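You operate a simulated robot arm through the tools that you are given. There is no shell and no other tool. Be economical: measure what you need, move in short steps, check, and stop when the job is done.

Carry out the task below with a simulated two-armed robot. There is one attempt and no reset: what you move stays moved.

TASK
Pick up the tagged base from the top of the packing bench with one hand, pass it to the other hand and put it on the top of the packing trolley. Set down upright: tagged base.

Only the result counts: the job must be done as asked and must still hold three seconds after the hand-in. Knocking over, shifting, dropping, spilling or breaking anything else fails it.

THE ROBOT
Two 7-joint arms with two-finger parallel grippers on one trunk, on a base that drives. Base frame: it is fixed to the floor where the robot stands at the start and does not move with it; the origin is under the middle of the robot, x ahead of it, y to its left, z up; the surface under the hand at the start is at about z = 660. Units: mm, degrees, N and s.
The left shoulder is at the start at [62, 197, 979], the right one opposite. With the tool pointing down near the work surface each hand reaches from about 260 to 700 mm from the robot's upright axis, wherever it stands, measured 20 degrees to its own side. Places, roughly: top of the packing trolley [500, -1100, 800]. Payload 1.57 kg a hand.
Tool frame (each hand has its own): the origin (TCP) lies between the finger pads and is the grasp point; the fingertips stand 30 mm ahead of it; z points along the fingers, y is the line along which they close. The gripper opens to 110 mm. The fingers are 24 mm wide and 12 mm thick; the gripper's body (48 by 112 mm) begins 78 mm behind the TCP.
Orientation is told as [roll, pitch, yaw] about the base's x, y, z axes, in that order, counted from this pose: with the fingers straight down and closing along the base's y, the tool's x points along the base's -x, its y along +y and its z along -z.

THE INTERFACE
- The arms move only by the tool play_rows. It takes "left_series", "right_series" or both (then of equal length, played together; a hand with none holds still); each is one flat list of numbers, 7 for each row, row after row: the shift along the tool's x, y, z in units of 40 mm (1.0 is 40 mm), then the turn, a rotation vector about the tool's x, y, z in units of 4 degrees (1.0 is 4 degrees), then the opening, from 0 (shut) to 1 (fully open). In form: [x, y, z, ax, ay, az, grip, x, y, z, ax, ay, az, grip, ...]. A call has 1 to 10 rows; each row shifts and turns the commanded pose from where the row before left it, along the tool's axes as they then stand. A call with a number of a shift or a turn outside -1 to 1 is refused whole. Rows are played at 5 a second. More than 50 mm and 8.6 degrees between two rows, or a gripper value outside its range, and nothing of the call is played. Where a pose cannot be reached the arm comes as near as it can. A force on the tool above 40 N (or 10 N above the force at the start of the call, whichever is more), or a blocked arm, ends the call early, and 0.2 s more pass. The fingers move at their own pace (about 72 mm/s each) and stop on an object; they squeeze with about 24 N. The grip force told is the motor's: it shows also when the fingers shut on nothing. Time passes only in rows, and 0.2 s behind the last, so rows that do not move let the fingers close. The reply holds the time, the measured pose of the TCP, the force on the tool along the base axes, the opening and the grip force, in the units named above and with some noise, with the torque about the TCP (base axes, N m) and any sound that the robot's microphone picked up.
- Cameras (640 x 400 px; columns grow to the right, rows downward): "scene" is now at [98, -9.2, 1548.5]; the picture's right is [-0.14, -0.99, 0.00], its down [-0.87, 0.12, -0.48] and it looks along [0.47, -0.07, -0.88] (base axes); focal length 252 px, centre (320, 200). "left" rides on the left gripper at [70, -16, -141] in its tool frame; the picture's right is [0.23, 0.97, 0.00], its down [-0.85, 0.20, -0.48] and it looks along [-0.47, 0.11, 0.88] (tool axes); focal length 222 px, centre (320, 200). "right" rides on the right gripper at [70, 16, -141] in its tool frame; the picture's right is [-0.23, 0.97, 0.00], its down [-0.85, -0.20, -0.48] and it looks along [-0.47, -0.11, 0.88] (tool axes); focal length 222 px, centre (320, 200). There is no depth. A picture from a camera that has moved, and an enlarged one, comes with that camera's place and axes in the base frame and with its lens.
- get_image(camera): a new picture of that camera. No time passes.
- move_column(by): slides the trunk up (or, below 0, down) by that many mm; the arms and the scene camera ride with it, the base frame stays. It gives what a move gives, with no picture.
- base_move(legs): drives the robot by 1 to 6 legs, each [ahead, left, turn to the left] in mm, mm and degrees, along the robot's own axes; the way and the turn of a leg run together, so that a leg with both is an arc; at most 1500 mm and 180 degrees a leg. The arms and the cameras ride along, it lands a little off, and it stops where it bumps. It gives what a move gives.
- head_to(pan, tilt): turns the head with the scene camera to pan (to the left, within 86 degrees either way) and tilt (down, from -29 to 69), counted from straight ahead of the robot. It gives what a move gives.
- enlarge(camera, box): a new picture of the part [left, top, right, bottom] of that camera's present view, enlarged. No time passes.
- sign_off(): hands the job in; it is judged then, once.

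Go step by step. Nothing tells you exact positions but the pictures and the camera data: compare them with the known pose of the tool, close in by small moves and look again before you grip or let go. The budget is 120 turns and 100 pictures, counting those below and the enlarged ones. Unless the task says otherwise, let go and move clear before handing in, and close with one line.

The tools are called after ">>>" by a JSON object that holds its "fn" and its "kwargs". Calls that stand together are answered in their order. play_rows: Moves the arms, as the interface text tells. Its arguments: {"type":"object","properties":{"left_series":{"type":"array","items":{"type":"number"}},"right_series":{"type":"array","items":{"type":"number"}}},"required":[]} The other tools are called the same way: move_column (by) slides the trunk up or down; base_move (legs) drives the base; head_to (pan, tilt) turns the head that bears the scene camera; get_image (camera) takes a picture; enlarge (camera, box) takes an enlarged picture of a part of a camera's view; sign_off () hands the job in.

At the start:

```text
time_s: 0.0
left_tcp_pos: [523.6, 166.4, 963.1]
left_tool_rot: [0.1, 0.0, -0.1]
left_contact_force: [0.8, 0.0, 0.4]
left_moment: [0.02, -0.02, 0.02]
left_width: 110.0
left_grip_force: 0.0
right_tcp_pos: [378.0, -244.6, 932.6]
right_tool_rot: [0.0, 0.1, 0.1]
right_contact_force: [0.4, 0.7, -1.0]
right_moment: [0.02, 0.02, -0.01]
right_width: 110.0
right_grip_force: 0.0
trunk travel left (down, up): [-575.0, 415.0]
robot x, y, heading: [-1.1, 0.6, 0.0]
head pan, tilt: [-8.0, 61.4]
```

scene: 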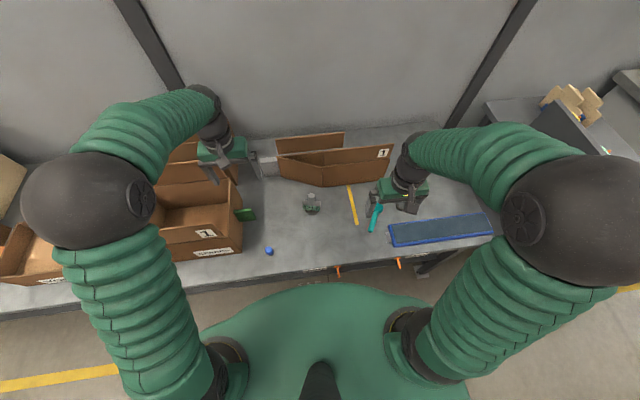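
right: 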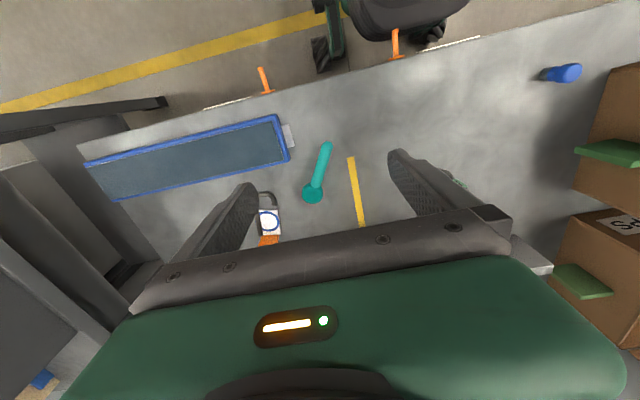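
left: 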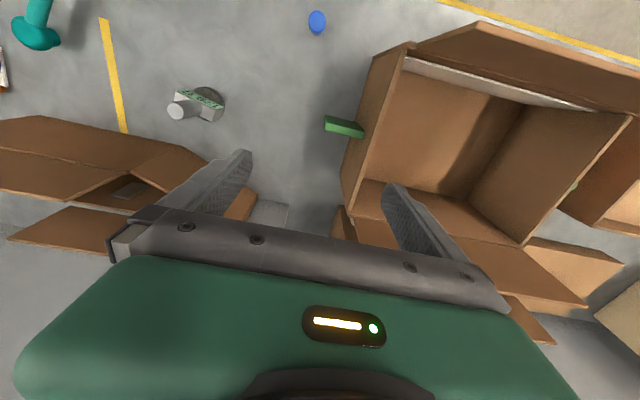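

I see a bench with cartons, a grey round fitting with a green label near the middle (likely the tagged base), and a teal tool. I'll enlarge the views to identify it.

>>> {"fn": "enlarge", "kwargs": {"camera": "scene", "box": [250, 150, 410, 250]}}

>>> {"fn": "enlarge", "kwargs": {"camera": "left", "box": [130, 60, 290, 160]}}

>>> {"fn": "enlarge", "kwargs": {"camera": "scene", "box": [480, 50, 640, 150]}}

```text
4.00 times, centred on (330, 200) of scene
camera zoom: at [98.0, -9.2, 1548.5], right [-0.14, -0.99, 0.0], down [-0.87, 0.12, -0.48], along [0.47, -0.07, -0.88], focal length 1010 px, centre (280, 200)
```

zoom: 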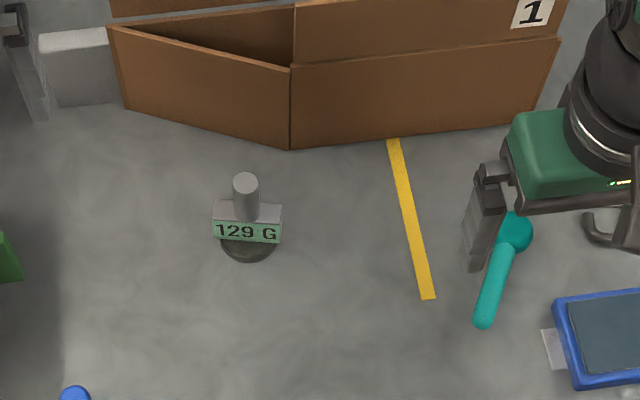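

```text
4.00 times, centred on (210, 110) of left
camera zoom: at [453.1, 150.3, 1105.5], right [-0.23, 0.97, 0.0], down [0.86, 0.2, 0.48], along [0.47, 0.11, -0.88], focal length 888 px, centre (760, 560)
```

zoom: 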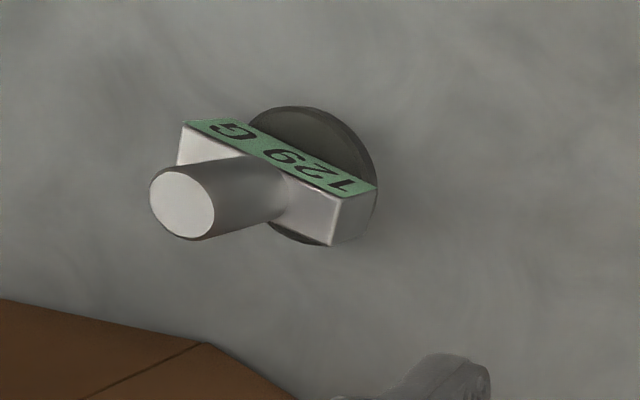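

```text
4.00 times, centred on (560, 100) of scene
camera zoom: at [98.0, -9.2, 1548.5], right [-0.14, -0.99, 0.0], down [-0.87, 0.12, -0.48], along [0.47, -0.07, -0.88], focal length 1010 px, centre (-640, 600)
```

zoom: 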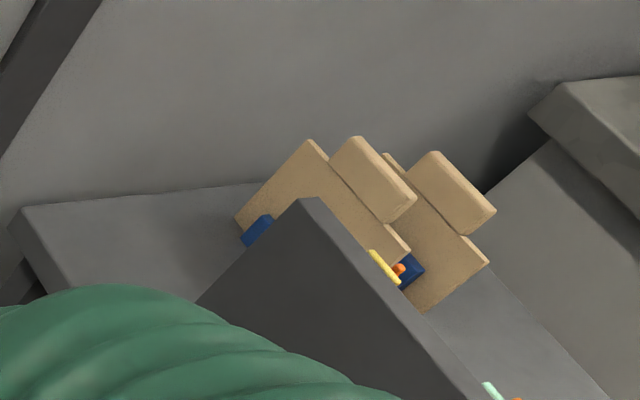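

The tagged base (label "129 G", round disc, cross block, post) stands at about (532, -40), upright and ~105 mm tall. Next I look at the trolley.

>>> {"fn": "head_to", "kwargs": {"pan": -65, "tilt": 35}}

>>> {"fn": "get_image", "kwargs": {"camera": "scene"}}

```text
time_s: 1.3
left_tcp_pos: [521.1, 166.1, 964.3]
left_tool_rot: [0.0, -0.1, 0.0]
left_contact_force: [1.1, 0.3, -0.1]
left_moment: [0.02, -0.02, -0.03]
left_width: 109.9
left_grip_force: 0.0
right_tcp_pos: [376.6, -244.3, 932.1]
right_tool_rot: [0.0, 0.0, 0.1]
right_contact_force: [0.4, 0.2, -1.0]
right_moment: [0.02, 0.0, -0.01]
right_width: 110.1
right_grip_force: 0.1
trunk travel left (down, up): [-575.0, 415.0]
robot x, y, heading: [0.7, -1.5, 0.2]
head pan, tilt: [-65.0, 35.0]
```

```text
93 pictures are left
camera scene: at [70.9, -79.9, 1584.4], right [-0.91, -0.42, 0.0], down [-0.24, 0.52, -0.82], along [0.35, -0.74, -0.57], focal length 252 px, centre (320, 200)
```

scene: 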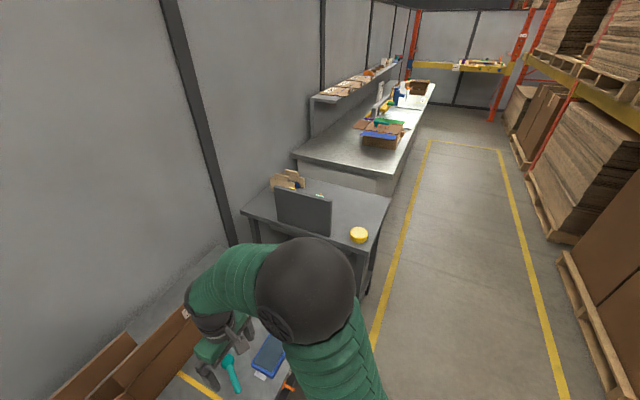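

>>> {"fn": "enlarge", "kwargs": {"camera": "scene", "box": [232, 150, 408, 260]}}

```text
3.64 times, centred on (320, 205) of scene
camera zoom: at [70.9, -79.9, 1584.4], right [-0.91, -0.42, 0.0], down [-0.24, 0.52, -0.82], along [0.35, -0.74, -0.57], focal length 918 px, centre (320, 182)
```

zoom: 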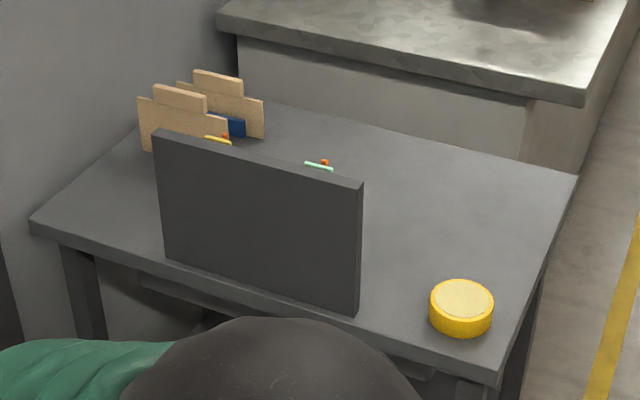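

The trolley top spans about x 200–880, y -820–-1265, with a panel at its near side and free space near (330, -1110), reachable from the aisle. Plan: the left hand takes the cross block obliquely from the left, the right takes the post from above. First I turn the left hand into the oblique pose.

>>> {"fn": "play_rows", "kwargs": {"left_series": [0, 0, 0, 0.414, 0.414, -1, 1, 0, 0, 0, 0.414, 0.414, -1, 1, 0, 0, 0, 0.414, 0.414, -1, 1, 0, 0, 0, 0.414, 0.414, -1, 1, 0, 0, 0, 0.414, 0.414, -1, 1, 0, 0, 0, 0.414, 0.414, -1, 1, 0, 0, 0, 0.414, 0.414, -1, 1, 0, 0, 0, 0.414, 0.414, -1, 1, 0, 0, 0, 0.414, 0.414, -1, 1, 0, 0, 0, 0.414, 0.414, -1, 1]}}

>>> {"fn": "play_rows", "kwargs": {"left_series": [0, 0, 0, 0.414, 0.414, -1, 1, 0, 0, 0, 0.414, 0.414, -1, 1, 0, 0, 0, 0.414, 0.414, -1, 1, 0, 0, 0, 0.414, 0.414, -1, 1, 0, 0, 0, 0.414, 0.414, -1, 1, 0, 0, 0, 0.414, 0.414, -1, 1, 0, 0, 0, 0.414, 0.414, -1, 1, 0, 0, 0, 0.414, 0.414, -1, 1, 0, 0, 0, 0.414, 0.414, -1, 1, 0, 0, 0, 0.414, 0.414, -1, 1]}}

>>> {"fn": "play_rows", "kwargs": {"left_series": [0, 0, 0, 0.414, 0.414, -1, 1, 0, 0, 0, 0.1, 0.1, -0.24, 1]}}

>>> {"fn": "head_to", "kwargs": {"pan": -4, "tilt": 58}}

>>> {"fn": "get_image", "kwargs": {"camera": "scene"}}

>>> {"fn": "get_image", "kwargs": {"camera": "left"}}

```text
time_s: 3.5
left_tcp_pos: [522.2, 166.0, 964.3]
left_tool_rot: [-10.0, 20.9, 38.7]
left_contact_force: [0.2, 0.9, -1.0]
left_moment: [-0.03, 0.0, 0.01]
left_width: 110.1
left_grip_force: 0.0
right_tcp_pos: [377.4, -243.4, 932.6]
right_tool_rot: [0.0, 0.0, -0.1]
right_contact_force: [0.4, -0.3, 0.8]
right_moment: [-0.03, 0.02, 0.02]
right_width: 109.8
right_grip_force: 0.1
trunk travel left (down, up): [-575.0, 415.0]
robot x, y, heading: [0.6, -2.3, -0.0]
head pan, tilt: [-65.0, 35.0]
```

```text
time_s: 5.7
left_tcp_pos: [522.4, 165.5, 962.3]
left_tool_rot: [-2.6, 43.0, 83.4]
left_contact_force: [-0.6, -0.8, 0.0]
left_moment: [-0.03, -0.01, 0.02]
left_width: 109.8
left_grip_force: 0.1
right_tcp_pos: [377.0, -244.3, 933.1]
right_tool_rot: [0.0, -0.1, 0.0]
right_contact_force: [0.0, -0.1, -0.7]
right_moment: [0.05, 0.02, -0.01]
right_width: 110.3
right_grip_force: 0.0
trunk travel left (down, up): [-575.0, 415.0]
robot x, y, heading: [-1.0, -1.2, -0.3]
head pan, tilt: [-65.0, 35.0]
```

```text
time_s: 6.3
left_tcp_pos: [522.2, 166.7, 964.4]
left_tool_rot: [0.0, 45.1, 90.2]
left_contact_force: [-0.8, 0.3, -0.5]
left_moment: [0.01, 0.02, -0.01]
left_width: 110.1
left_grip_force: 0.0
right_tcp_pos: [376.2, -244.6, 933.0]
right_tool_rot: [0.1, 0.0, 0.0]
right_contact_force: [-0.4, -0.4, 0.4]
right_moment: [-0.01, -0.01, 0.03]
right_width: 110.2
right_grip_force: 0.0
trunk travel left (down, up): [-575.0, 415.0]
robot x, y, heading: [-4.3, -4.2, -0.0]
head pan, tilt: [-65.0, 35.0]
```

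```text
time_s: 7.6
left_tcp_pos: [521.6, 166.2, 964.7]
left_tool_rot: [0.0, 45.1, 90.2]
left_contact_force: [0.1, -0.8, 0.0]
left_moment: [-0.03, -0.01, -0.02]
left_width: 110.1
left_grip_force: 0.1
right_tcp_pos: [376.4, -244.6, 933.1]
right_tool_rot: [0.0, 0.1, 0.0]
right_contact_force: [0.3, 0.3, 0.1]
right_moment: [0.01, -0.03, -0.01]
right_width: 109.9
right_grip_force: 0.0
trunk travel left (down, up): [-575.0, 415.0]
robot x, y, heading: [-1.1, -2.6, -0.1]
head pan, tilt: [-4.0, 58.0]
```

```text
91 pictures are left
camera scene: at [102.4, -4.1, 1552.4], right [-0.07, -1.0, 0.0], down [-0.85, 0.06, -0.53], along [0.53, -0.04, -0.85], focal length 252 px, centre (320, 200)
```

scene: 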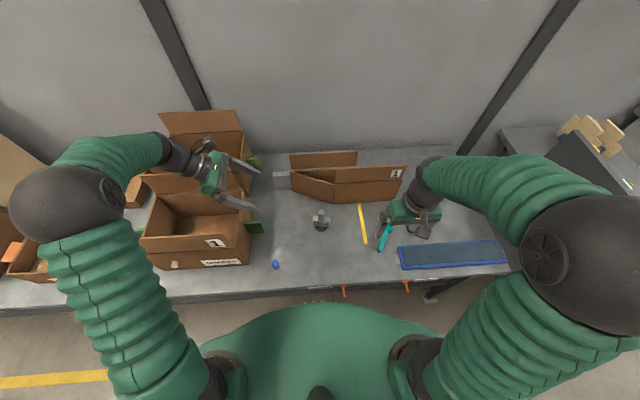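

```text
90 pictures are left
camera left: at [537.9, 218.1, 1113.6], right [-0.97, -0.16, 0.16], down [-0.2, 0.94, -0.27], along [-0.11, -0.29, -0.95], focal length 222 px, centre (320, 200)
```

left: 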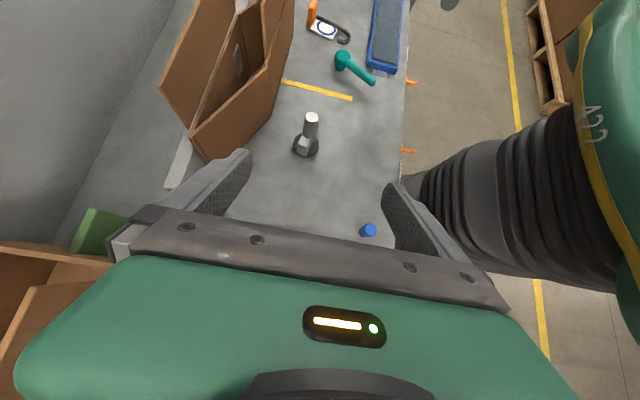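

>>> {"fn": "enlarge", "kwargs": {"camera": "left", "box": [264, 97, 360, 172]}}

>>> {"fn": "enlarge", "kwargs": {"camera": "scene", "box": [280, 190, 360, 240]}}

```text
5.33 times, centred on (312, 134) of left
camera zoom: at [537.9, 218.1, 1113.6], right [-0.97, -0.16, 0.16], down [-0.2, 0.94, -0.27], along [-0.11, -0.29, -0.95], focal length 1185 px, centre (363, 549)
```

zoom: 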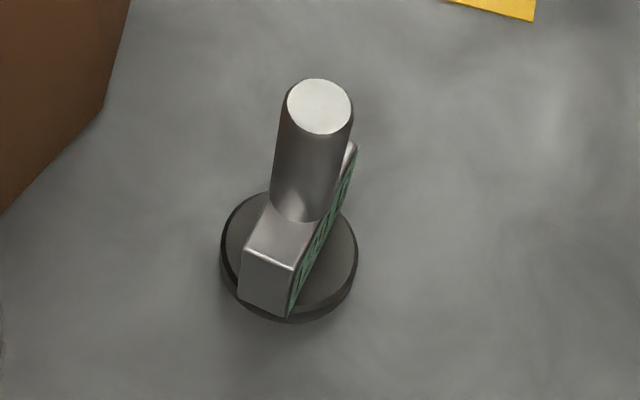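

```text
8.00 times, centred on (320, 215) of scene
camera zoom: at [102.4, -4.1, 1552.4], right [-0.07, -1.0, 0.0], down [-0.85, 0.06, -0.53], along [0.53, -0.04, -0.85], focal length 2020 px, centre (320, 80)
```

zoom: 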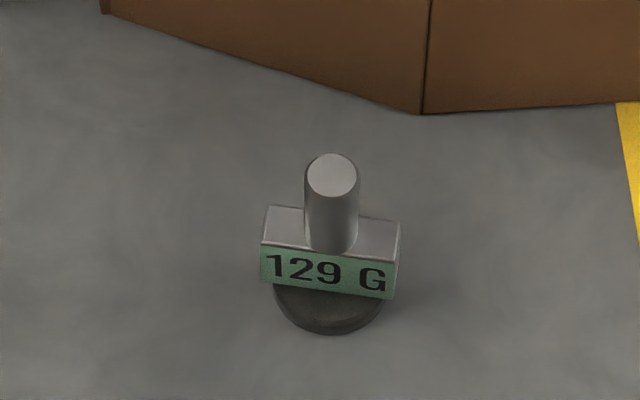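

The block spans about z 678–716, axis yawed ~13°, centre near (536, -39). I turn the left hand to match and go to a pre-grasp point about 120 mm back.

>>> {"fn": "play_rows", "kwargs": {"left_series": [0, 0, 0, -0.755, 0, 0.755, 0.7, 0, 0, 0, -0.755, 0, 0.755, 0.7, 0, 0, 0, -0.755, 0, 0.755, 0.7, -0.266, -0.303, 0.908, 0, 0, 0, 0.7, -0.266, -0.303, 0.908, 0, 0, 0, 0.7, -0.266, -0.303, 0.908, 0, 0, 0, 0.7, -0.266, -0.303, 0.908, 0, 0, 0, 0.7, -0.266, -0.303, 0.908, 0, 0, 0, 0.7]}}

>>> {"fn": "get_image", "kwargs": {"camera": "left"}}

>>> {"fn": "enlarge", "kwargs": {"camera": "scene", "box": [224, 130, 384, 230]}}

```text
time_s: 9.4
left_tcp_pos: [561.4, 62.0, 799.5]
left_tool_rot: [0.0, 45.2, 77.2]
left_contact_force: [-0.1, 0.3, 0.0]
left_moment: [-0.04, 0.02, 0.0]
left_width: 77.2
left_grip_force: 0.2
right_tcp_pos: [377.2, -243.7, 931.9]
right_tool_rot: [0.0, 0.1, 0.0]
right_contact_force: [0.4, -0.8, 0.3]
right_moment: [-0.01, 0.0, 0.01]
right_width: 109.8
right_grip_force: 0.1
trunk travel left (down, up): [-575.0, 415.0]
robot x, y, heading: [-0.0, 2.4, -0.1]
head pan, tilt: [-4.0, 58.0]
```

```text
87 pictures are left
camera left: at [588.3, 109.0, 948.0], right [-0.99, 0.06, 0.16], down [0.01, 0.96, -0.27], along [-0.17, -0.26, -0.95], focal length 222 px, centre (320, 200)
```

left: 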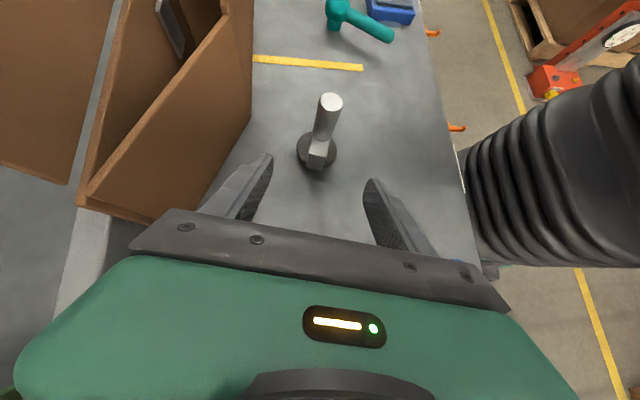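

```text
4.00 times, centred on (304, 180) of scene
camera zoom: at [103.4, -5.3, 1552.5], right [-0.07, -1.0, 0.0], down [-0.85, 0.06, -0.53], along [0.53, -0.04, -0.85], focal length 1010 px, centre (384, 280)
```

zoom: 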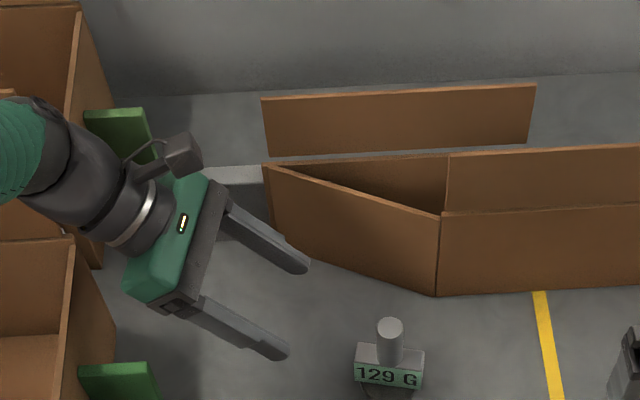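

>>> {"fn": "enlarge", "kwargs": {"camera": "left", "box": [240, 80, 400, 180]}}

```text
4.00 times, centred on (320, 130) of left
camera zoom: at [588.3, 109.0, 948.0], right [-0.99, 0.06, 0.16], down [0.01, 0.96, -0.27], along [-0.17, -0.26, -0.95], focal length 888 px, centre (320, 480)
```

zoom: 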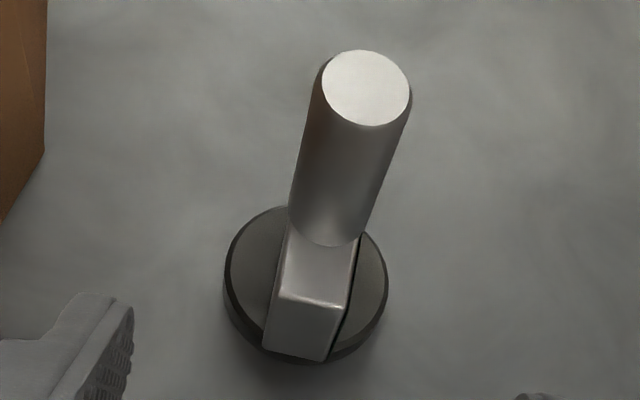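

The block is centred between the fingers. I advance 80 mm and look again.

>>> {"fn": "play_rows", "kwargs": {"left_series": [0, 0, 0.8, 0, 0, 0, 0.7, 0, 0, 0.8, 0, 0, 0, 0.7, 0, 0, 0.4, 0, 0, 0, 0.7]}}

>>> {"fn": "enlarge", "kwargs": {"camera": "left", "box": [200, 80, 440, 230]}}

>>> {"fn": "enlarge", "kwargs": {"camera": "scene", "box": [264, 160, 376, 230]}}

```text
time_s: 10.2
left_tcp_pos: [547.2, 7.1, 741.5]
left_tool_rot: [0.0, 45.1, 77.2]
left_contact_force: [0.3, 0.0, 0.6]
left_moment: [-0.02, 0.02, -0.04]
left_width: 77.2
left_grip_force: 0.0
right_tcp_pos: [376.3, -244.5, 932.2]
right_tool_rot: [0.0, -0.1, 0.0]
right_contact_force: [-0.1, 0.8, 0.1]
right_moment: [0.02, -0.02, 0.01]
right_width: 109.7
right_grip_force: 0.1
trunk travel left (down, up): [-575.0, 415.0]
robot x, y, heading: [0.6, 0.7, 0.2]
head pan, tilt: [-4.0, 58.0]
```

```text
2.67 times, centred on (320, 155) of left
camera zoom: at [574.7, 54.4, 891.7], right [-0.99, 0.06, 0.16], down [0.01, 0.96, -0.27], along [-0.17, -0.26, -0.95], focal length 592 px, centre (320, 320)
```

zoom: 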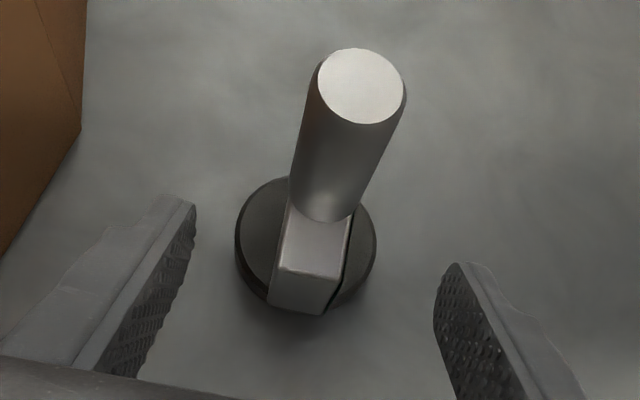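

```text
5.71 times, centred on (320, 195) of scene
camera zoom: at [103.0, -5.2, 1552.4], right [-0.07, -1.0, 0.0], down [-0.85, 0.06, -0.53], along [0.53, -0.04, -0.85], focal length 1443 px, centre (320, 229)
```

zoom: 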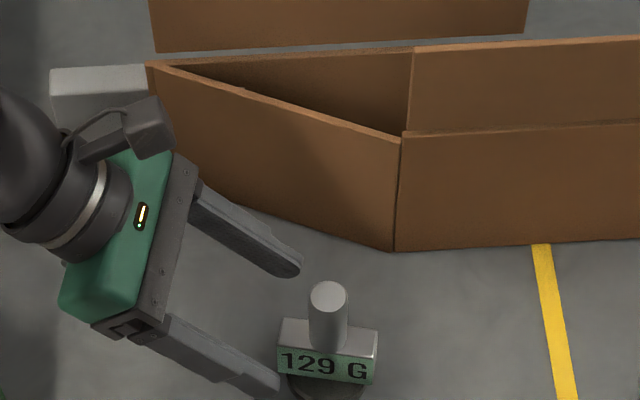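

>>> {"fn": "play_rows", "kwargs": {"left_series": [0, 0, 0.5, 0, 0, 0, 0.7, 0, 0, 0.5, 0, 0, 0, 0.7]}}

>>> {"fn": "enlarge", "kwargs": {"camera": "left", "box": [200, 80, 440, 230]}}

>>> {"fn": "enlarge", "kwargs": {"camera": "scene", "box": [280, 185, 360, 235]}}

```text
time_s: 10.8
left_tcp_pos: [542.3, -19.3, 712.9]
left_tool_rot: [0.0, 45.2, 77.3]
left_contact_force: [-0.8, -0.1, -0.3]
left_moment: [0.02, -0.02, -0.02]
left_width: 76.8
left_grip_force: 0.1
right_tcp_pos: [377.7, -245.1, 931.4]
right_tool_rot: [0.0, -0.1, -0.1]
right_contact_force: [0.1, -0.4, 0.7]
right_moment: [-0.02, 0.03, 0.0]
right_width: 109.7
right_grip_force: 0.1
trunk travel left (down, up): [-575.0, 415.0]
robot x, y, heading: [-0.7, 1.9, -0.2]
head pan, tilt: [-4.0, 58.0]
```

```text
2.67 times, centred on (320, 155) of left
camera zoom: at [569.3, 27.3, 862.9], right [-0.99, 0.06, 0.16], down [0.01, 0.96, -0.27], along [-0.17, -0.26, -0.95], focal length 592 px, centre (320, 320)
```

zoom: 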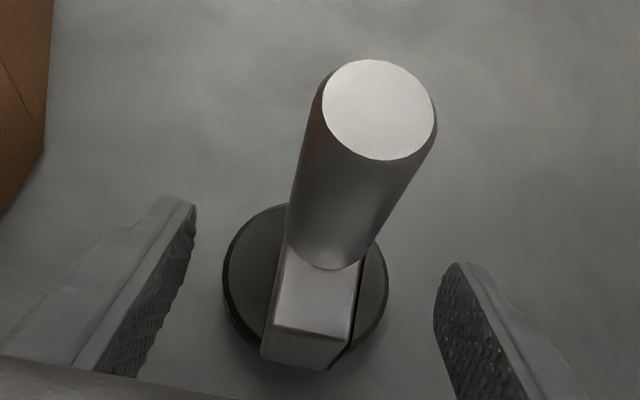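

```text
8.00 times, centred on (320, 210) of scene
camera zoom: at [103.3, -5.5, 1552.4], right [-0.07, -1.0, 0.0], down [-0.85, 0.06, -0.53], along [0.53, -0.04, -0.85], focal length 2020 px, centre (320, 120)
```

zoom: 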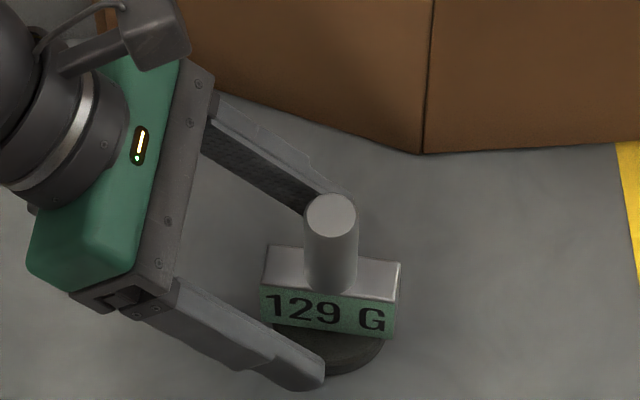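

The fingers straddle the block, centred to within 2 mm. I close the left hand.

>>> {"fn": "play_rows", "kwargs": {"left_series": [0, -0.03, 0, 0, 0, 0, 0.7, 0, 0, 0, 0, 0, 0, 0.3, 0, 0, 0, 0, 0, 0, 0, 0, 0, 0, 0, 0, 0, 0, 0, 0, 0, 0, 0, 0, 0]}}

>>> {"fn": "enlarge", "kwargs": {"camera": "left", "box": [200, 80, 440, 230]}}

>>> {"fn": "enlarge", "kwargs": {"camera": "scene", "box": [280, 185, 360, 235]}}

```text
time_s: 12.0
left_tcp_pos: [543.8, -20.3, 712.7]
left_tool_rot: [0.1, 45.2, 77.1]
left_contact_force: [0.1, -1.0, 0.4]
left_moment: [-0.06, 0.04, 0.0]
left_width: 21.8
left_grip_force: 24.1
right_tcp_pos: [377.7, -245.0, 932.7]
right_tool_rot: [-0.1, 0.0, 0.0]
right_contact_force: [0.2, -0.2, -0.4]
right_moment: [0.02, 0.01, -0.01]
right_width: 110.1
right_grip_force: 0.1
trunk travel left (down, up): [-575.0, 415.0]
robot x, y, heading: [0.3, -0.6, 0.0]
head pan, tilt: [-4.0, 58.0]
```

```text
2.67 times, centred on (320, 155) of left
camera zoom: at [570.2, 27.3, 863.1], right [-0.99, 0.06, 0.16], down [0.01, 0.96, -0.27], along [-0.17, -0.26, -0.95], focal length 592 px, centre (320, 320)
```

zoom: 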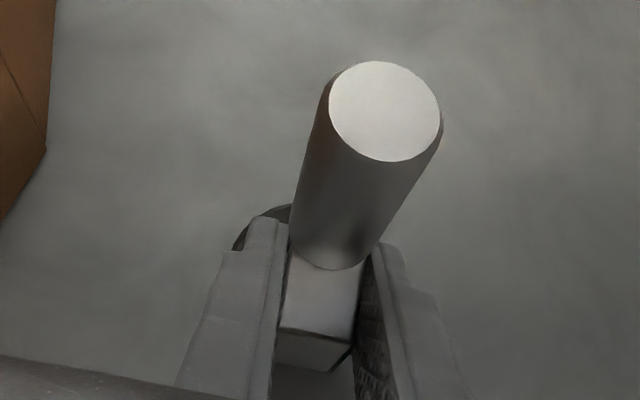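

```text
8.00 times, centred on (320, 210) of scene
camera zoom: at [102.9, -5.1, 1552.4], right [-0.07, -1.0, 0.0], down [-0.85, 0.06, -0.53], along [0.53, -0.04, -0.85], focal length 2020 px, centre (320, 120)
```

zoom: 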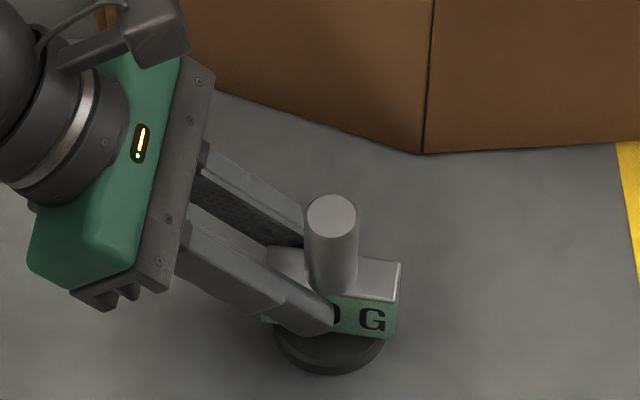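

>>> {"fn": "play_rows", "kwargs": {"left_series": [0.15, 0, -0.15, 0, 0, 0, 0, 0.25, 0, -0.25, 0, 0, 0, 0, 0.35, 0, -0.35, 0, 0, 0, 0, 0.35, 0, -0.35, 0, 0, 0, 0, 0, 0, 0, 0, 0, 0, 0]}}

>>> {"fn": "enlarge", "kwargs": {"camera": "left", "box": [200, 80, 440, 230]}}

>>> {"fn": "enlarge", "kwargs": {"camera": "scene", "box": [264, 160, 376, 230]}}

```text
time_s: 13.2
left_tcp_pos: [543.4, -20.3, 776.9]
left_tool_rot: [0.1, 45.1, 77.3]
left_contact_force: [-0.4, 0.2, -2.1]
left_moment: [0.01, -0.01, -0.03]
left_width: 21.9
left_grip_force: 24.1
right_tcp_pos: [377.5, -244.1, 931.5]
right_tool_rot: [0.0, 0.0, -0.1]
right_contact_force: [0.5, 0.1, -0.7]
right_moment: [-0.01, 0.0, -0.03]
right_width: 110.1
right_grip_force: 0.1
trunk travel left (down, up): [-575.0, 415.0]
robot x, y, heading: [0.6, -1.1, -0.0]
head pan, tilt: [-4.0, 58.0]
```

```text
2.67 times, centred on (320, 155) of left
camera zoom: at [570.2, 27.1, 925.9], right [-0.99, 0.06, 0.16], down [0.01, 0.96, -0.27], along [-0.17, -0.26, -0.95], focal length 592 px, centre (320, 320)
```

zoom: 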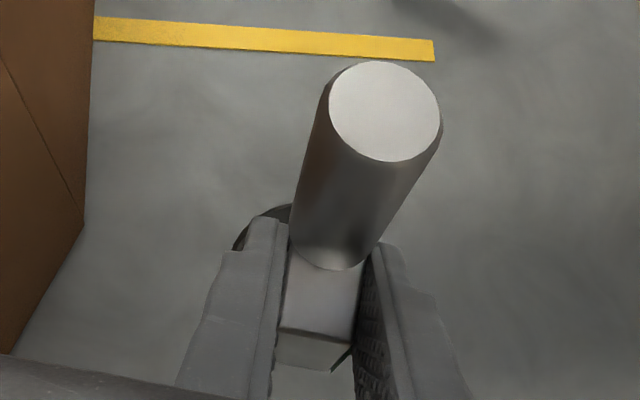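

```text
5.71 times, centred on (320, 195) of scene
camera zoom: at [103.5, -5.0, 1552.3], right [-0.07, -1.0, 0.0], down [-0.85, 0.06, -0.53], along [0.53, -0.04, -0.85], focal length 1443 px, centre (320, 229)
```

zoom: 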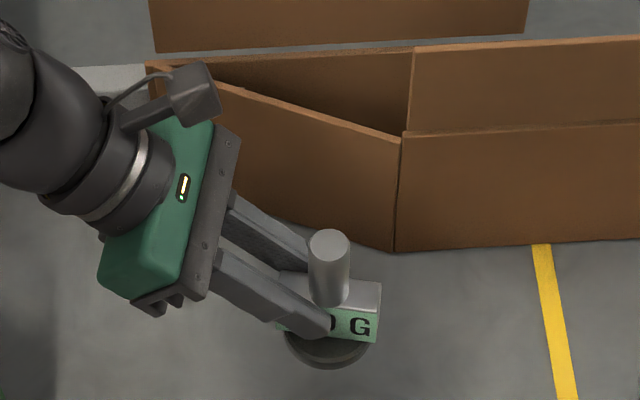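

The base is held firmly and lifts cleanly (~0.2 kg). I bring it up to about z 880 while turning the right hand so it can take the post top from above, slightly tilted to the right.

>>> {"fn": "play_rows", "kwargs": {"left_series": [0.38, 0.215, -0.348, 0, 0, 0, 0, 0.38, 0.215, -0.348, 0, 0, 0, 0, 0.38, 0.215, -0.348, 0, 0, 0, 0, 0.38, 0.215, -0.348, 0, 0, 0, 0, 0.38, 0.215, -0.348, 0, 0, 0, 0, 0, 0, 0, 0, 0, 0, 0, 0, 0, 0, 0, 0, 0, 0, 0, 0, 0, 0, 0, 0, 0, 0, 0, 0, 0, 0, 0, 0, 0, 0, 0, 0, 0, 0, 0], "right_series": [0, 0, 0, -0.126, -0.158, -0.956, 1, 0, 0, 0, -0.126, -0.158, -0.956, 1, 0, 0, 0, -0.126, -0.158, -0.956, 1, 0, 0, 0, -0.126, -0.158, -0.956, 1, 0, 0, 0, -0.126, -0.158, -0.956, 1, 0, 0, 0, -0.126, -0.158, -0.956, 1, 0, 0, 0, -0.126, -0.158, -0.956, 1, 0, 0, 0, -0.126, -0.158, -0.956, 1, 0, 0, 0, -0.126, -0.158, -0.956, 1, 0, 0, 0, -0.126, -0.158, -0.956, 1]}}

>>> {"fn": "play_rows", "kwargs": {"right_series": [0, 0, 0, -0.126, -0.158, -0.956, 1, 0, 0, 0, -0.126, -0.158, -0.956, 1, 0, 0, 0, -0.126, -0.158, -0.956, 1, 0, 0, 0, -0.126, -0.158, -0.956, 1, 0, 0, 0, -0.126, -0.158, -0.956, 1, 0, 0, 0, -0.126, -0.158, -0.956, 1, 0, 0, 0, -0.126, -0.158, -0.956, 1, 0, 0, 0, -0.126, -0.158, -0.956, 1, 0, 0, 0, -0.126, -0.158, -0.956, 1, 0, 0, 0, -0.126, -0.158, -0.956, 1]}}

>>> {"fn": "get_image", "kwargs": {"camera": "scene"}}

>>> {"fn": "get_image", "kwargs": {"camera": "right"}}

```text
time_s: 15.4
left_tcp_pos: [500.5, -14.8, 878.8]
left_tool_rot: [0.0, 45.1, 77.2]
left_contact_force: [-0.2, -0.6, -2.0]
left_moment: [0.01, 0.0, 0.02]
left_width: 21.7
left_grip_force: 23.7
right_tcp_pos: [377.1, -245.8, 933.1]
right_tool_rot: [2.6, -7.5, 38.1]
right_contact_force: [0.1, 0.3, -0.5]
right_moment: [0.03, -0.01, 0.0]
right_width: 109.8
right_grip_force: 0.0
trunk travel left (down, up): [-575.0, 415.0]
robot x, y, heading: [3.4, 4.2, -0.0]
head pan, tilt: [-4.0, 58.0]
```

```text
time_s: 17.6
left_tcp_pos: [501.0, -15.1, 879.3]
left_tool_rot: [0.0, 45.0, 77.3]
left_contact_force: [-0.5, -0.2, -1.5]
left_moment: [0.04, 0.01, 0.0]
left_width: 21.8
left_grip_force: 24.0
right_tcp_pos: [375.3, -245.8, 933.2]
right_tool_rot: [0.1, -15.0, 76.9]
right_contact_force: [0.7, -0.1, 0.0]
right_moment: [0.01, -0.02, -0.02]
right_width: 109.7
right_grip_force: 0.2
trunk travel left (down, up): [-575.0, 415.0]
robot x, y, heading: [1.5, 2.3, 0.1]
head pan, tilt: [-4.0, 58.0]
```

```text
76 pictures are left
camera scene: at [102.9, -5.4, 1552.4], right [-0.07, -1.0, 0.0], down [-0.85, 0.06, -0.53], along [0.53, -0.04, -0.85], focal length 252 px, centre (320, 200)
```

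scene: 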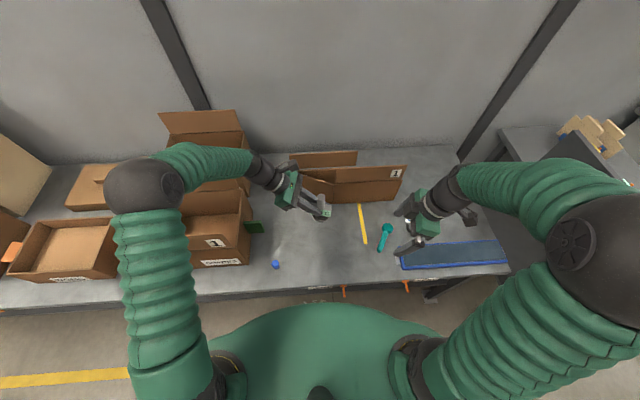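

```text
75 pictures are left
camera right: at [337.5, -342.6, 1050.9], right [-0.9, 0.43, 0.06], down [0.35, 0.64, 0.68], along [0.26, 0.63, -0.73], focal length 222 px, centre (320, 200)
```

right: 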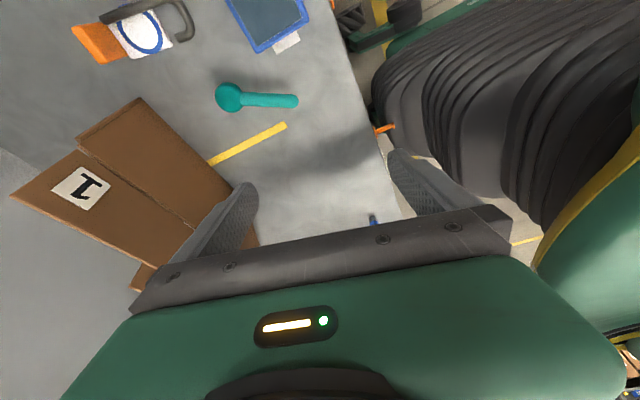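

Next the right hand goes to a point about 90 mm above the post along its approach.

>>> {"fn": "play_rows", "kwargs": {"right_series": [-0.927, -0.291, -0.101, 0, 0, 0, 0.6, -0.927, -0.291, -0.101, 0, 0, 0, 0.6, -0.927, -0.291, -0.101, 0, 0, 0, 0.6, -0.927, -0.291, -0.101, 0, 0, 0, 0.6, -0.927, -0.291, -0.101, 0, 0, 0, 0.6, -0.927, -0.291, -0.101, 0, 0, 0, 0.6]}}

>>> {"fn": "get_image", "kwargs": {"camera": "right"}}

>>> {"fn": "enlarge", "kwargs": {"camera": "scene", "box": [240, 130, 400, 230]}}

>>> {"fn": "get_image", "kwargs": {"camera": "left"}}

```text
time_s: 19.0
left_tcp_pos: [501.9, -13.8, 878.1]
left_tool_rot: [0.1, 45.2, 77.4]
left_contact_force: [0.8, 0.5, -2.9]
left_moment: [0.0, 0.0, 0.01]
left_width: 21.8
left_grip_force: 24.1
right_tcp_pos: [493.2, -54.5, 1012.6]
right_tool_rot: [0.0, -14.8, 76.9]
right_contact_force: [-0.7, -0.6, -0.5]
right_moment: [0.02, -0.02, -0.02]
right_width: 66.0
right_grip_force: 0.1
trunk travel left (down, up): [-575.0, 415.0]
robot x, y, heading: [0.1, 0.6, -0.0]
head pan, tilt: [-4.0, 58.0]
```

```text
74 pictures are left
camera right: at [454.1, -152.1, 1131.4], right [-0.9, 0.44, 0.06], down [0.36, 0.64, 0.68], along [0.26, 0.63, -0.73], focal length 222 px, centre (320, 200)
```

right: 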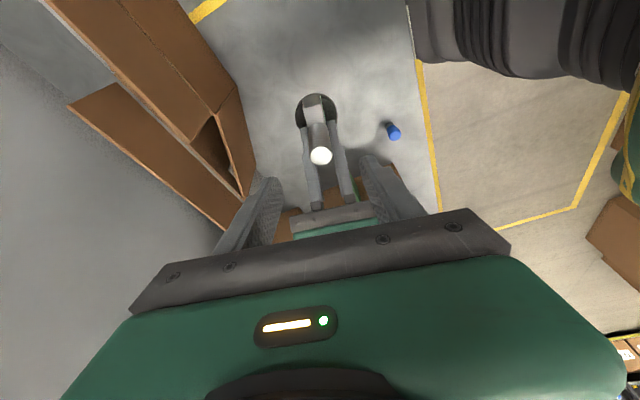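

```text
4.00 times, centred on (320, 180) of scene
camera zoom: at [104.4, -3.1, 1552.3], right [-0.07, -1.0, 0.0], down [-0.85, 0.06, -0.53], along [0.53, -0.04, -0.85], focal length 1010 px, centre (320, 280)
```

zoom: 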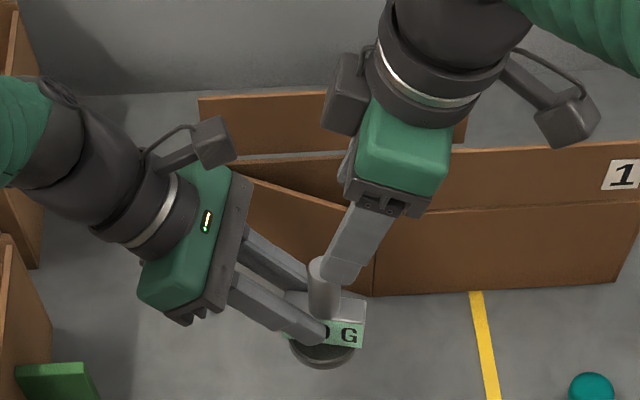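

```text
72 pictures are left
camera left: at [528.6, 33.4, 1027.9], right [-0.99, 0.06, 0.16], down [0.01, 0.96, -0.27], along [-0.17, -0.26, -0.95], focal length 222 px, centre (320, 200)
```

left: 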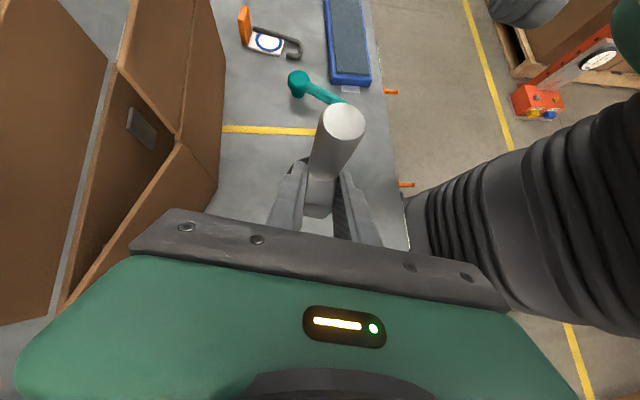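

Alignment agrees to about 1 mm. I tilt the right hand 7° further for wrist clearance and come halfway down.

>>> {"fn": "play_rows", "kwargs": {"right_series": [0, 0, 0, 0, -0.875, 0, 0.6, 0, 0, 0, 0, -0.875, 0, 0.6, 0.16, 0.015, 0.5, 0, 0, 0, 0.6, 0.16, 0.015, 0.5, 0, 0, 0, 0.6]}}

>>> {"fn": "enlarge", "kwargs": {"camera": "right", "box": [200, 80, 440, 230]}}

>>> {"fn": "enlarge", "kwargs": {"camera": "scene", "box": [240, 130, 400, 230]}}

>>> {"fn": "get_image", "kwargs": {"camera": "left"}}

```text
time_s: 20.0
left_tcp_pos: [501.2, -14.3, 877.6]
left_tool_rot: [0.0, 45.1, 77.3]
left_contact_force: [-0.2, -0.3, -1.4]
left_moment: [0.04, -0.01, 0.0]
left_width: 21.6
left_grip_force: 23.6
right_tcp_pos: [491.7, -54.0, 971.7]
right_tool_rot: [0.0, -21.9, 76.8]
right_contact_force: [-0.9, 0.1, 0.5]
right_moment: [-0.02, 0.01, 0.0]
right_width: 65.9
right_grip_force: 0.0
trunk travel left (down, up): [-575.0, 415.0]
robot x, y, heading: [1.7, 0.4, -0.0]
head pan, tilt: [-4.0, 58.0]
```

```text
2.67 times, centred on (320, 155) of right
camera zoom: at [449.5, -164.1, 1075.5], right [-0.9, 0.43, 0.09], down [0.33, 0.55, 0.76], along [0.28, 0.72, -0.64], focal length 592 px, centre (320, 320)
```

zoom: 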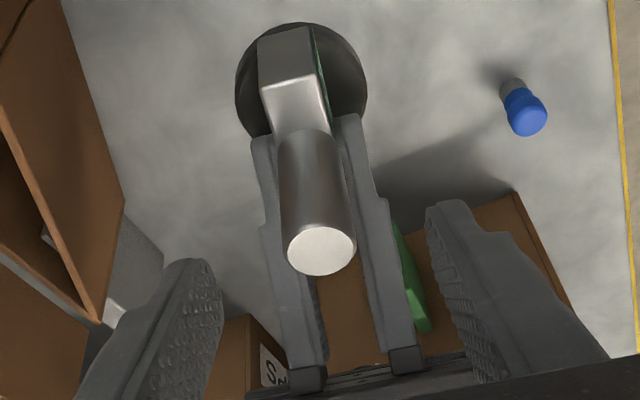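

```text
4.00 times, centred on (320, 180) of scene
camera zoom: at [104.0, -4.6, 1552.3], right [-0.07, -1.0, 0.0], down [-0.85, 0.06, -0.53], along [0.53, -0.04, -0.85], focal length 1010 px, centre (320, 280)
```

zoom: 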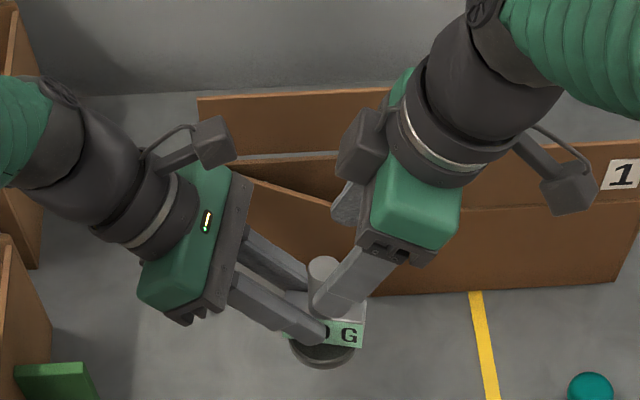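

```text
69 pictures are left
camera left: at [528.3, 32.4, 1028.1], right [-0.99, 0.06, 0.16], down [0.01, 0.96, -0.27], along [-0.17, -0.26, -0.95], focal length 222 px, centre (320, 200)
```

left: 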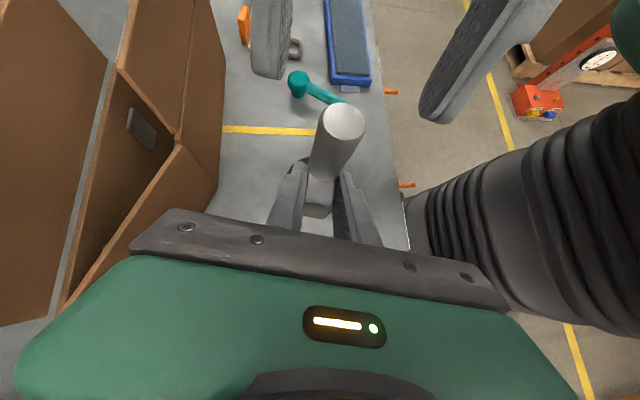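

>>> {"fn": "play_rows", "kwargs": {"right_series": [-0.01, 0, 0.38, 0, 0, 0, 0.6, -0.01, 0, 0.38, 0, 0, 0, 0.6, -0.01, 0, 0.38, 0, 0, 0, 0.6]}}

>>> {"fn": "enlarge", "kwargs": {"camera": "right", "box": [200, 80, 440, 230]}}

>>> {"fn": "get_image", "kwargs": {"camera": "left"}}

>>> {"fn": "enlarge", "kwargs": {"camera": "scene", "box": [280, 175, 360, 225]}}

```text
time_s: 20.8
left_tcp_pos: [501.2, -14.0, 878.3]
left_tool_rot: [0.1, 45.1, 77.2]
left_contact_force: [-0.6, 0.5, -0.3]
left_moment: [0.0, -0.02, -0.01]
left_width: 21.9
left_grip_force: 24.3
right_tcp_pos: [496.2, -35.7, 930.0]
right_tool_rot: [0.0, -21.8, 76.9]
right_contact_force: [0.0, 0.6, 0.1]
right_moment: [-0.01, 0.02, -0.04]
right_width: 66.1
right_grip_force: 0.0
trunk travel left (down, up): [-575.0, 415.0]
robot x, y, heading: [-1.1, -1.2, 0.1]
head pan, tilt: [-4.0, 58.0]
```

```text
2.67 times, centred on (320, 155) of right
camera zoom: at [453.7, -147.0, 1033.6], right [-0.9, 0.43, 0.09], down [0.33, 0.55, 0.76], along [0.28, 0.72, -0.64], focal length 592 px, centre (320, 320)
```

zoom: 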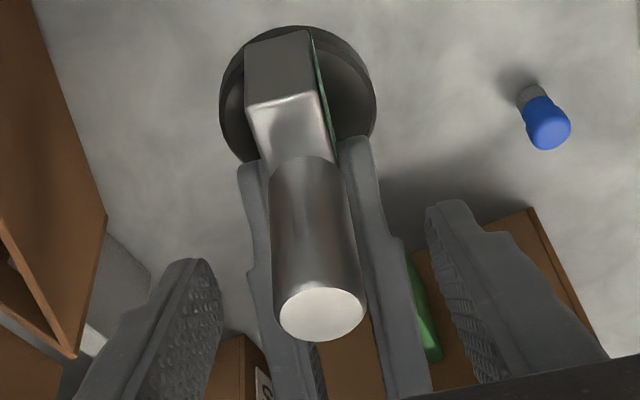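

```text
67 pictures are left
camera left: at [528.1, 32.5, 1028.3], right [-0.99, 0.06, 0.16], down [0.01, 0.96, -0.27], along [-0.17, -0.26, -0.95], focal length 222 px, centre (320, 200)
```

left: 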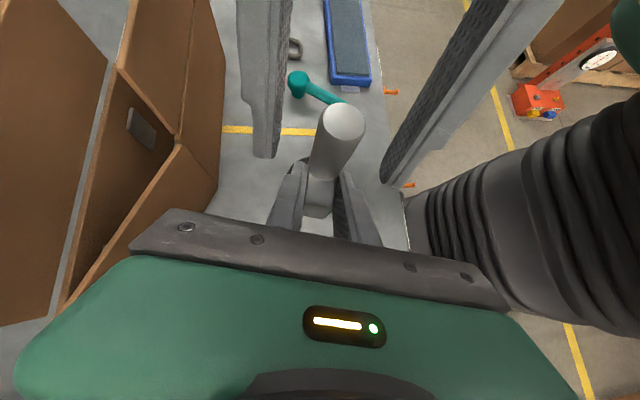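

```text
8.00 times, centred on (320, 200) of scene
camera zoom: at [103.8, -4.4, 1552.3], right [-0.07, -1.0, 0.0], down [-0.85, 0.06, -0.53], along [0.53, -0.04, -0.85], focal length 2020 px, centre (320, 200)
```

zoom: 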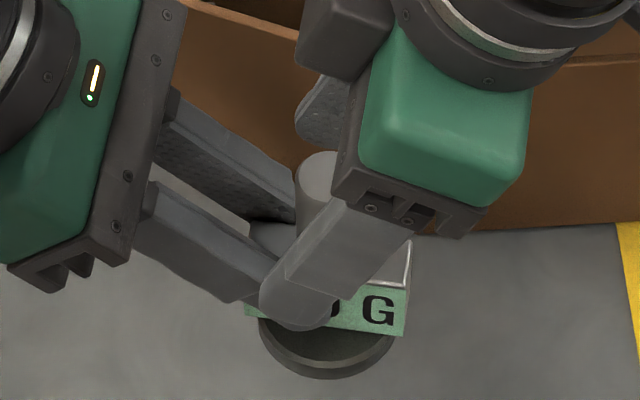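

The post is centred between the right fingers. I back off 5 mm for clearance from the left fingertips and close the right hand.

>>> {"fn": "play_rows", "kwargs": {"right_series": [0, 0, -0.12, 0, 0, 0, 0.6, 0, 0, 0, 0, 0, 0, 0.35, 0, 0, 0, 0, 0, 0, 0, 0, 0, 0, 0, 0, 0, 0, 0, 0, 0, 0, 0, 0, 0]}}

>>> {"fn": "enlarge", "kwargs": {"camera": "right", "box": [200, 80, 440, 230]}}

>>> {"fn": "enlarge", "kwargs": {"camera": "left", "box": [200, 80, 440, 230]}}

```text
time_s: 22.0
left_tcp_pos: [501.2, -14.1, 877.2]
left_tool_rot: [0.0, 45.2, 77.2]
left_contact_force: [-0.1, 0.1, -0.3]
left_moment: [0.02, 0.1, -0.07]
left_width: 21.4
left_grip_force: 24.1
right_tcp_pos: [496.6, -37.8, 933.8]
right_tool_rot: [0.0, -21.9, 76.9]
right_contact_force: [0.7, 0.2, -0.5]
right_moment: [-0.02, -0.19, 0.03]
right_width: 24.4
right_grip_force: 24.1
trunk travel left (down, up): [-575.0, 415.0]
robot x, y, heading: [3.3, 1.4, 0.3]
head pan, tilt: [-4.0, 58.0]
```

```text
2.67 times, centred on (320, 155) of right
camera zoom: at [453.1, -148.6, 1038.6], right [-0.9, 0.43, 0.08], down [0.33, 0.55, 0.76], along [0.28, 0.72, -0.64], focal length 592 px, centre (320, 320)
```

zoom: 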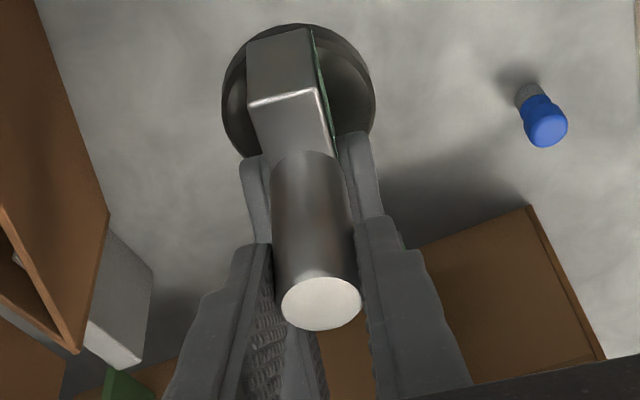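

```text
2.67 times, centred on (320, 155) of left
camera zoom: at [527.9, 32.5, 1028.3], right [-0.99, 0.06, 0.16], down [0.01, 0.96, -0.27], along [-0.17, -0.26, -0.95], focal length 592 px, centre (320, 320)
```

zoom: 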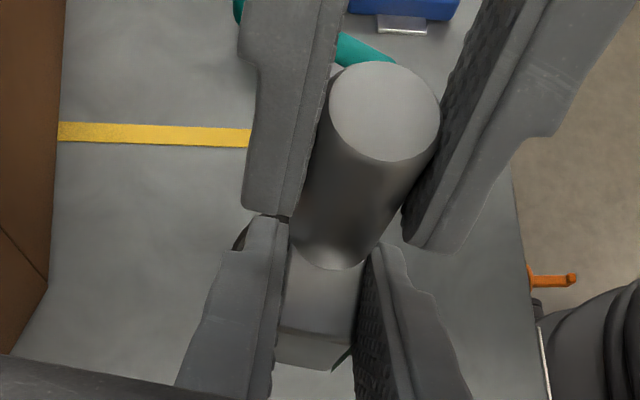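

The right hand grips the post (24.4 mm, 24 N). Now the left lets go and backs off along its approach.

>>> {"fn": "play_rows", "kwargs": {"left_series": [0, 0, 0, 0, 0, 0, 0.3, 0, 0, 0, 0, 0, 0, 0.7, 0, 0, 0, 0, 0, 0, 0.7]}}

>>> {"fn": "enlarge", "kwargs": {"camera": "left", "box": [200, 80, 440, 230]}}

```text
time_s: 22.8
left_tcp_pos: [500.9, -14.3, 879.0]
left_tool_rot: [0.0, 45.0, 77.3]
left_contact_force: [-0.2, -0.6, 0.1]
left_moment: [0.02, 0.06, -0.03]
left_width: 76.8
left_grip_force: 0.2
right_tcp_pos: [495.3, -38.0, 933.9]
right_tool_rot: [0.1, -21.9, 76.9]
right_contact_force: [-0.6, 0.6, 0.9]
right_moment: [0.02, -0.01, -0.02]
right_width: 24.0
right_grip_force: 23.9
trunk travel left (down, up): [-575.0, 415.0]
robot x, y, heading: [1.5, 1.4, 0.2]
head pan, tilt: [-4.0, 58.0]
```

```text
2.67 times, centred on (320, 155) of left
camera zoom: at [527.9, 32.5, 1028.4], right [-0.99, 0.06, 0.16], down [0.01, 0.96, -0.27], along [-0.17, -0.26, -0.95], focal length 592 px, centre (320, 320)
```

zoom: 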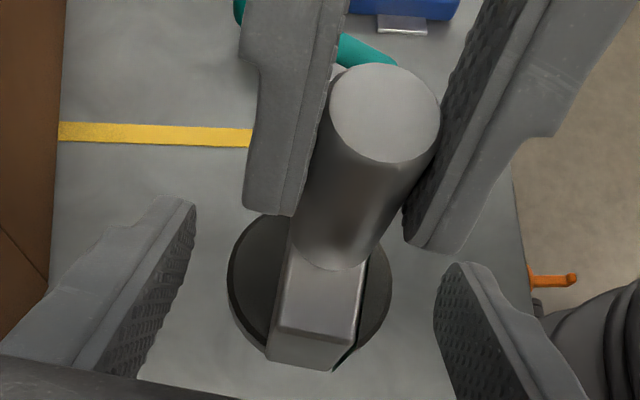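

>>> {"fn": "play_rows", "kwargs": {"left_series": [0, 0, -0.8, 0, 0, 0, 0.7, 0, 0, -0.9, 0, 0, 0, 0.7, 0, 0, -0.9, 0, 0, 0, 0.7, 0, 0, -0.9, 0, 0, 0, 0.7, 0, 0, -0.9, 0, 0, 0, 0.7]}}

>>> {"fn": "get_image", "kwargs": {"camera": "left"}}

>>> {"fn": "get_image", "kwargs": {"camera": "scene"}}

```text
time_s: 24.0
left_tcp_pos: [527.5, 108.4, 1001.8]
left_tool_rot: [-0.1, 45.2, 77.2]
left_contact_force: [-0.7, 0.1, 0.0]
left_moment: [0.0, 0.02, 0.0]
left_width: 77.0
left_grip_force: 0.1
right_tcp_pos: [495.2, -36.4, 933.2]
right_tool_rot: [-0.1, -21.8, 76.9]
right_contact_force: [0.4, 0.2, -0.8]
right_moment: [-0.03, -0.02, -0.02]
right_width: 23.9
right_grip_force: 24.7
trunk travel left (down, up): [-575.0, 415.0]
robot x, y, heading: [-2.2, -1.6, -0.2]
head pan, tilt: [-4.0, 58.0]
```

```text
62 pictures are left
camera left: at [554.6, 155.8, 1152.8], right [-0.99, 0.06, 0.16], down [0.01, 0.96, -0.27], along [-0.17, -0.26, -0.95], focal length 222 px, centre (320, 200)
```

left: 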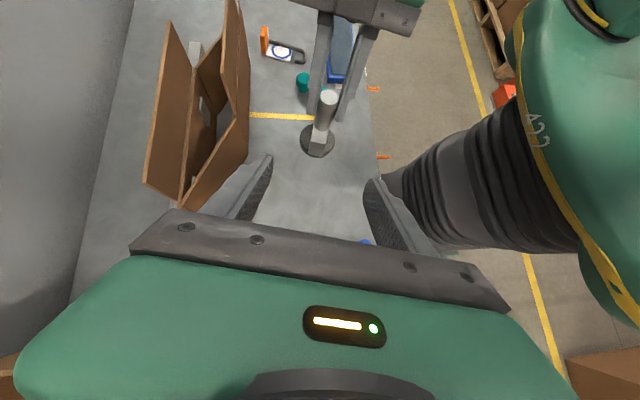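

```text
61 pictures are left
camera scene: at [103.1, -3.0, 1552.4], right [-0.07, -1.0, 0.0], down [-0.85, 0.06, -0.53], along [0.53, -0.04, -0.85], focal length 252 px, centre (320, 200)
```

scene: 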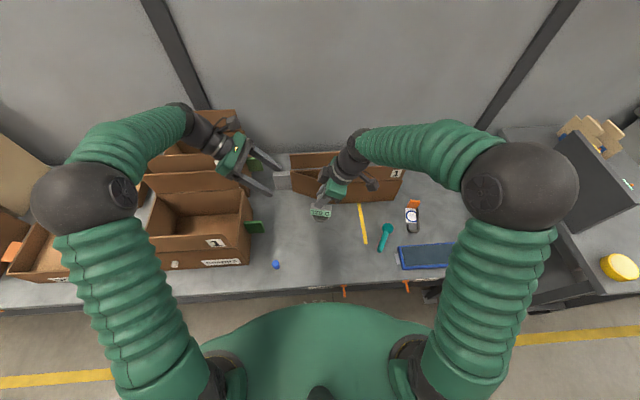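

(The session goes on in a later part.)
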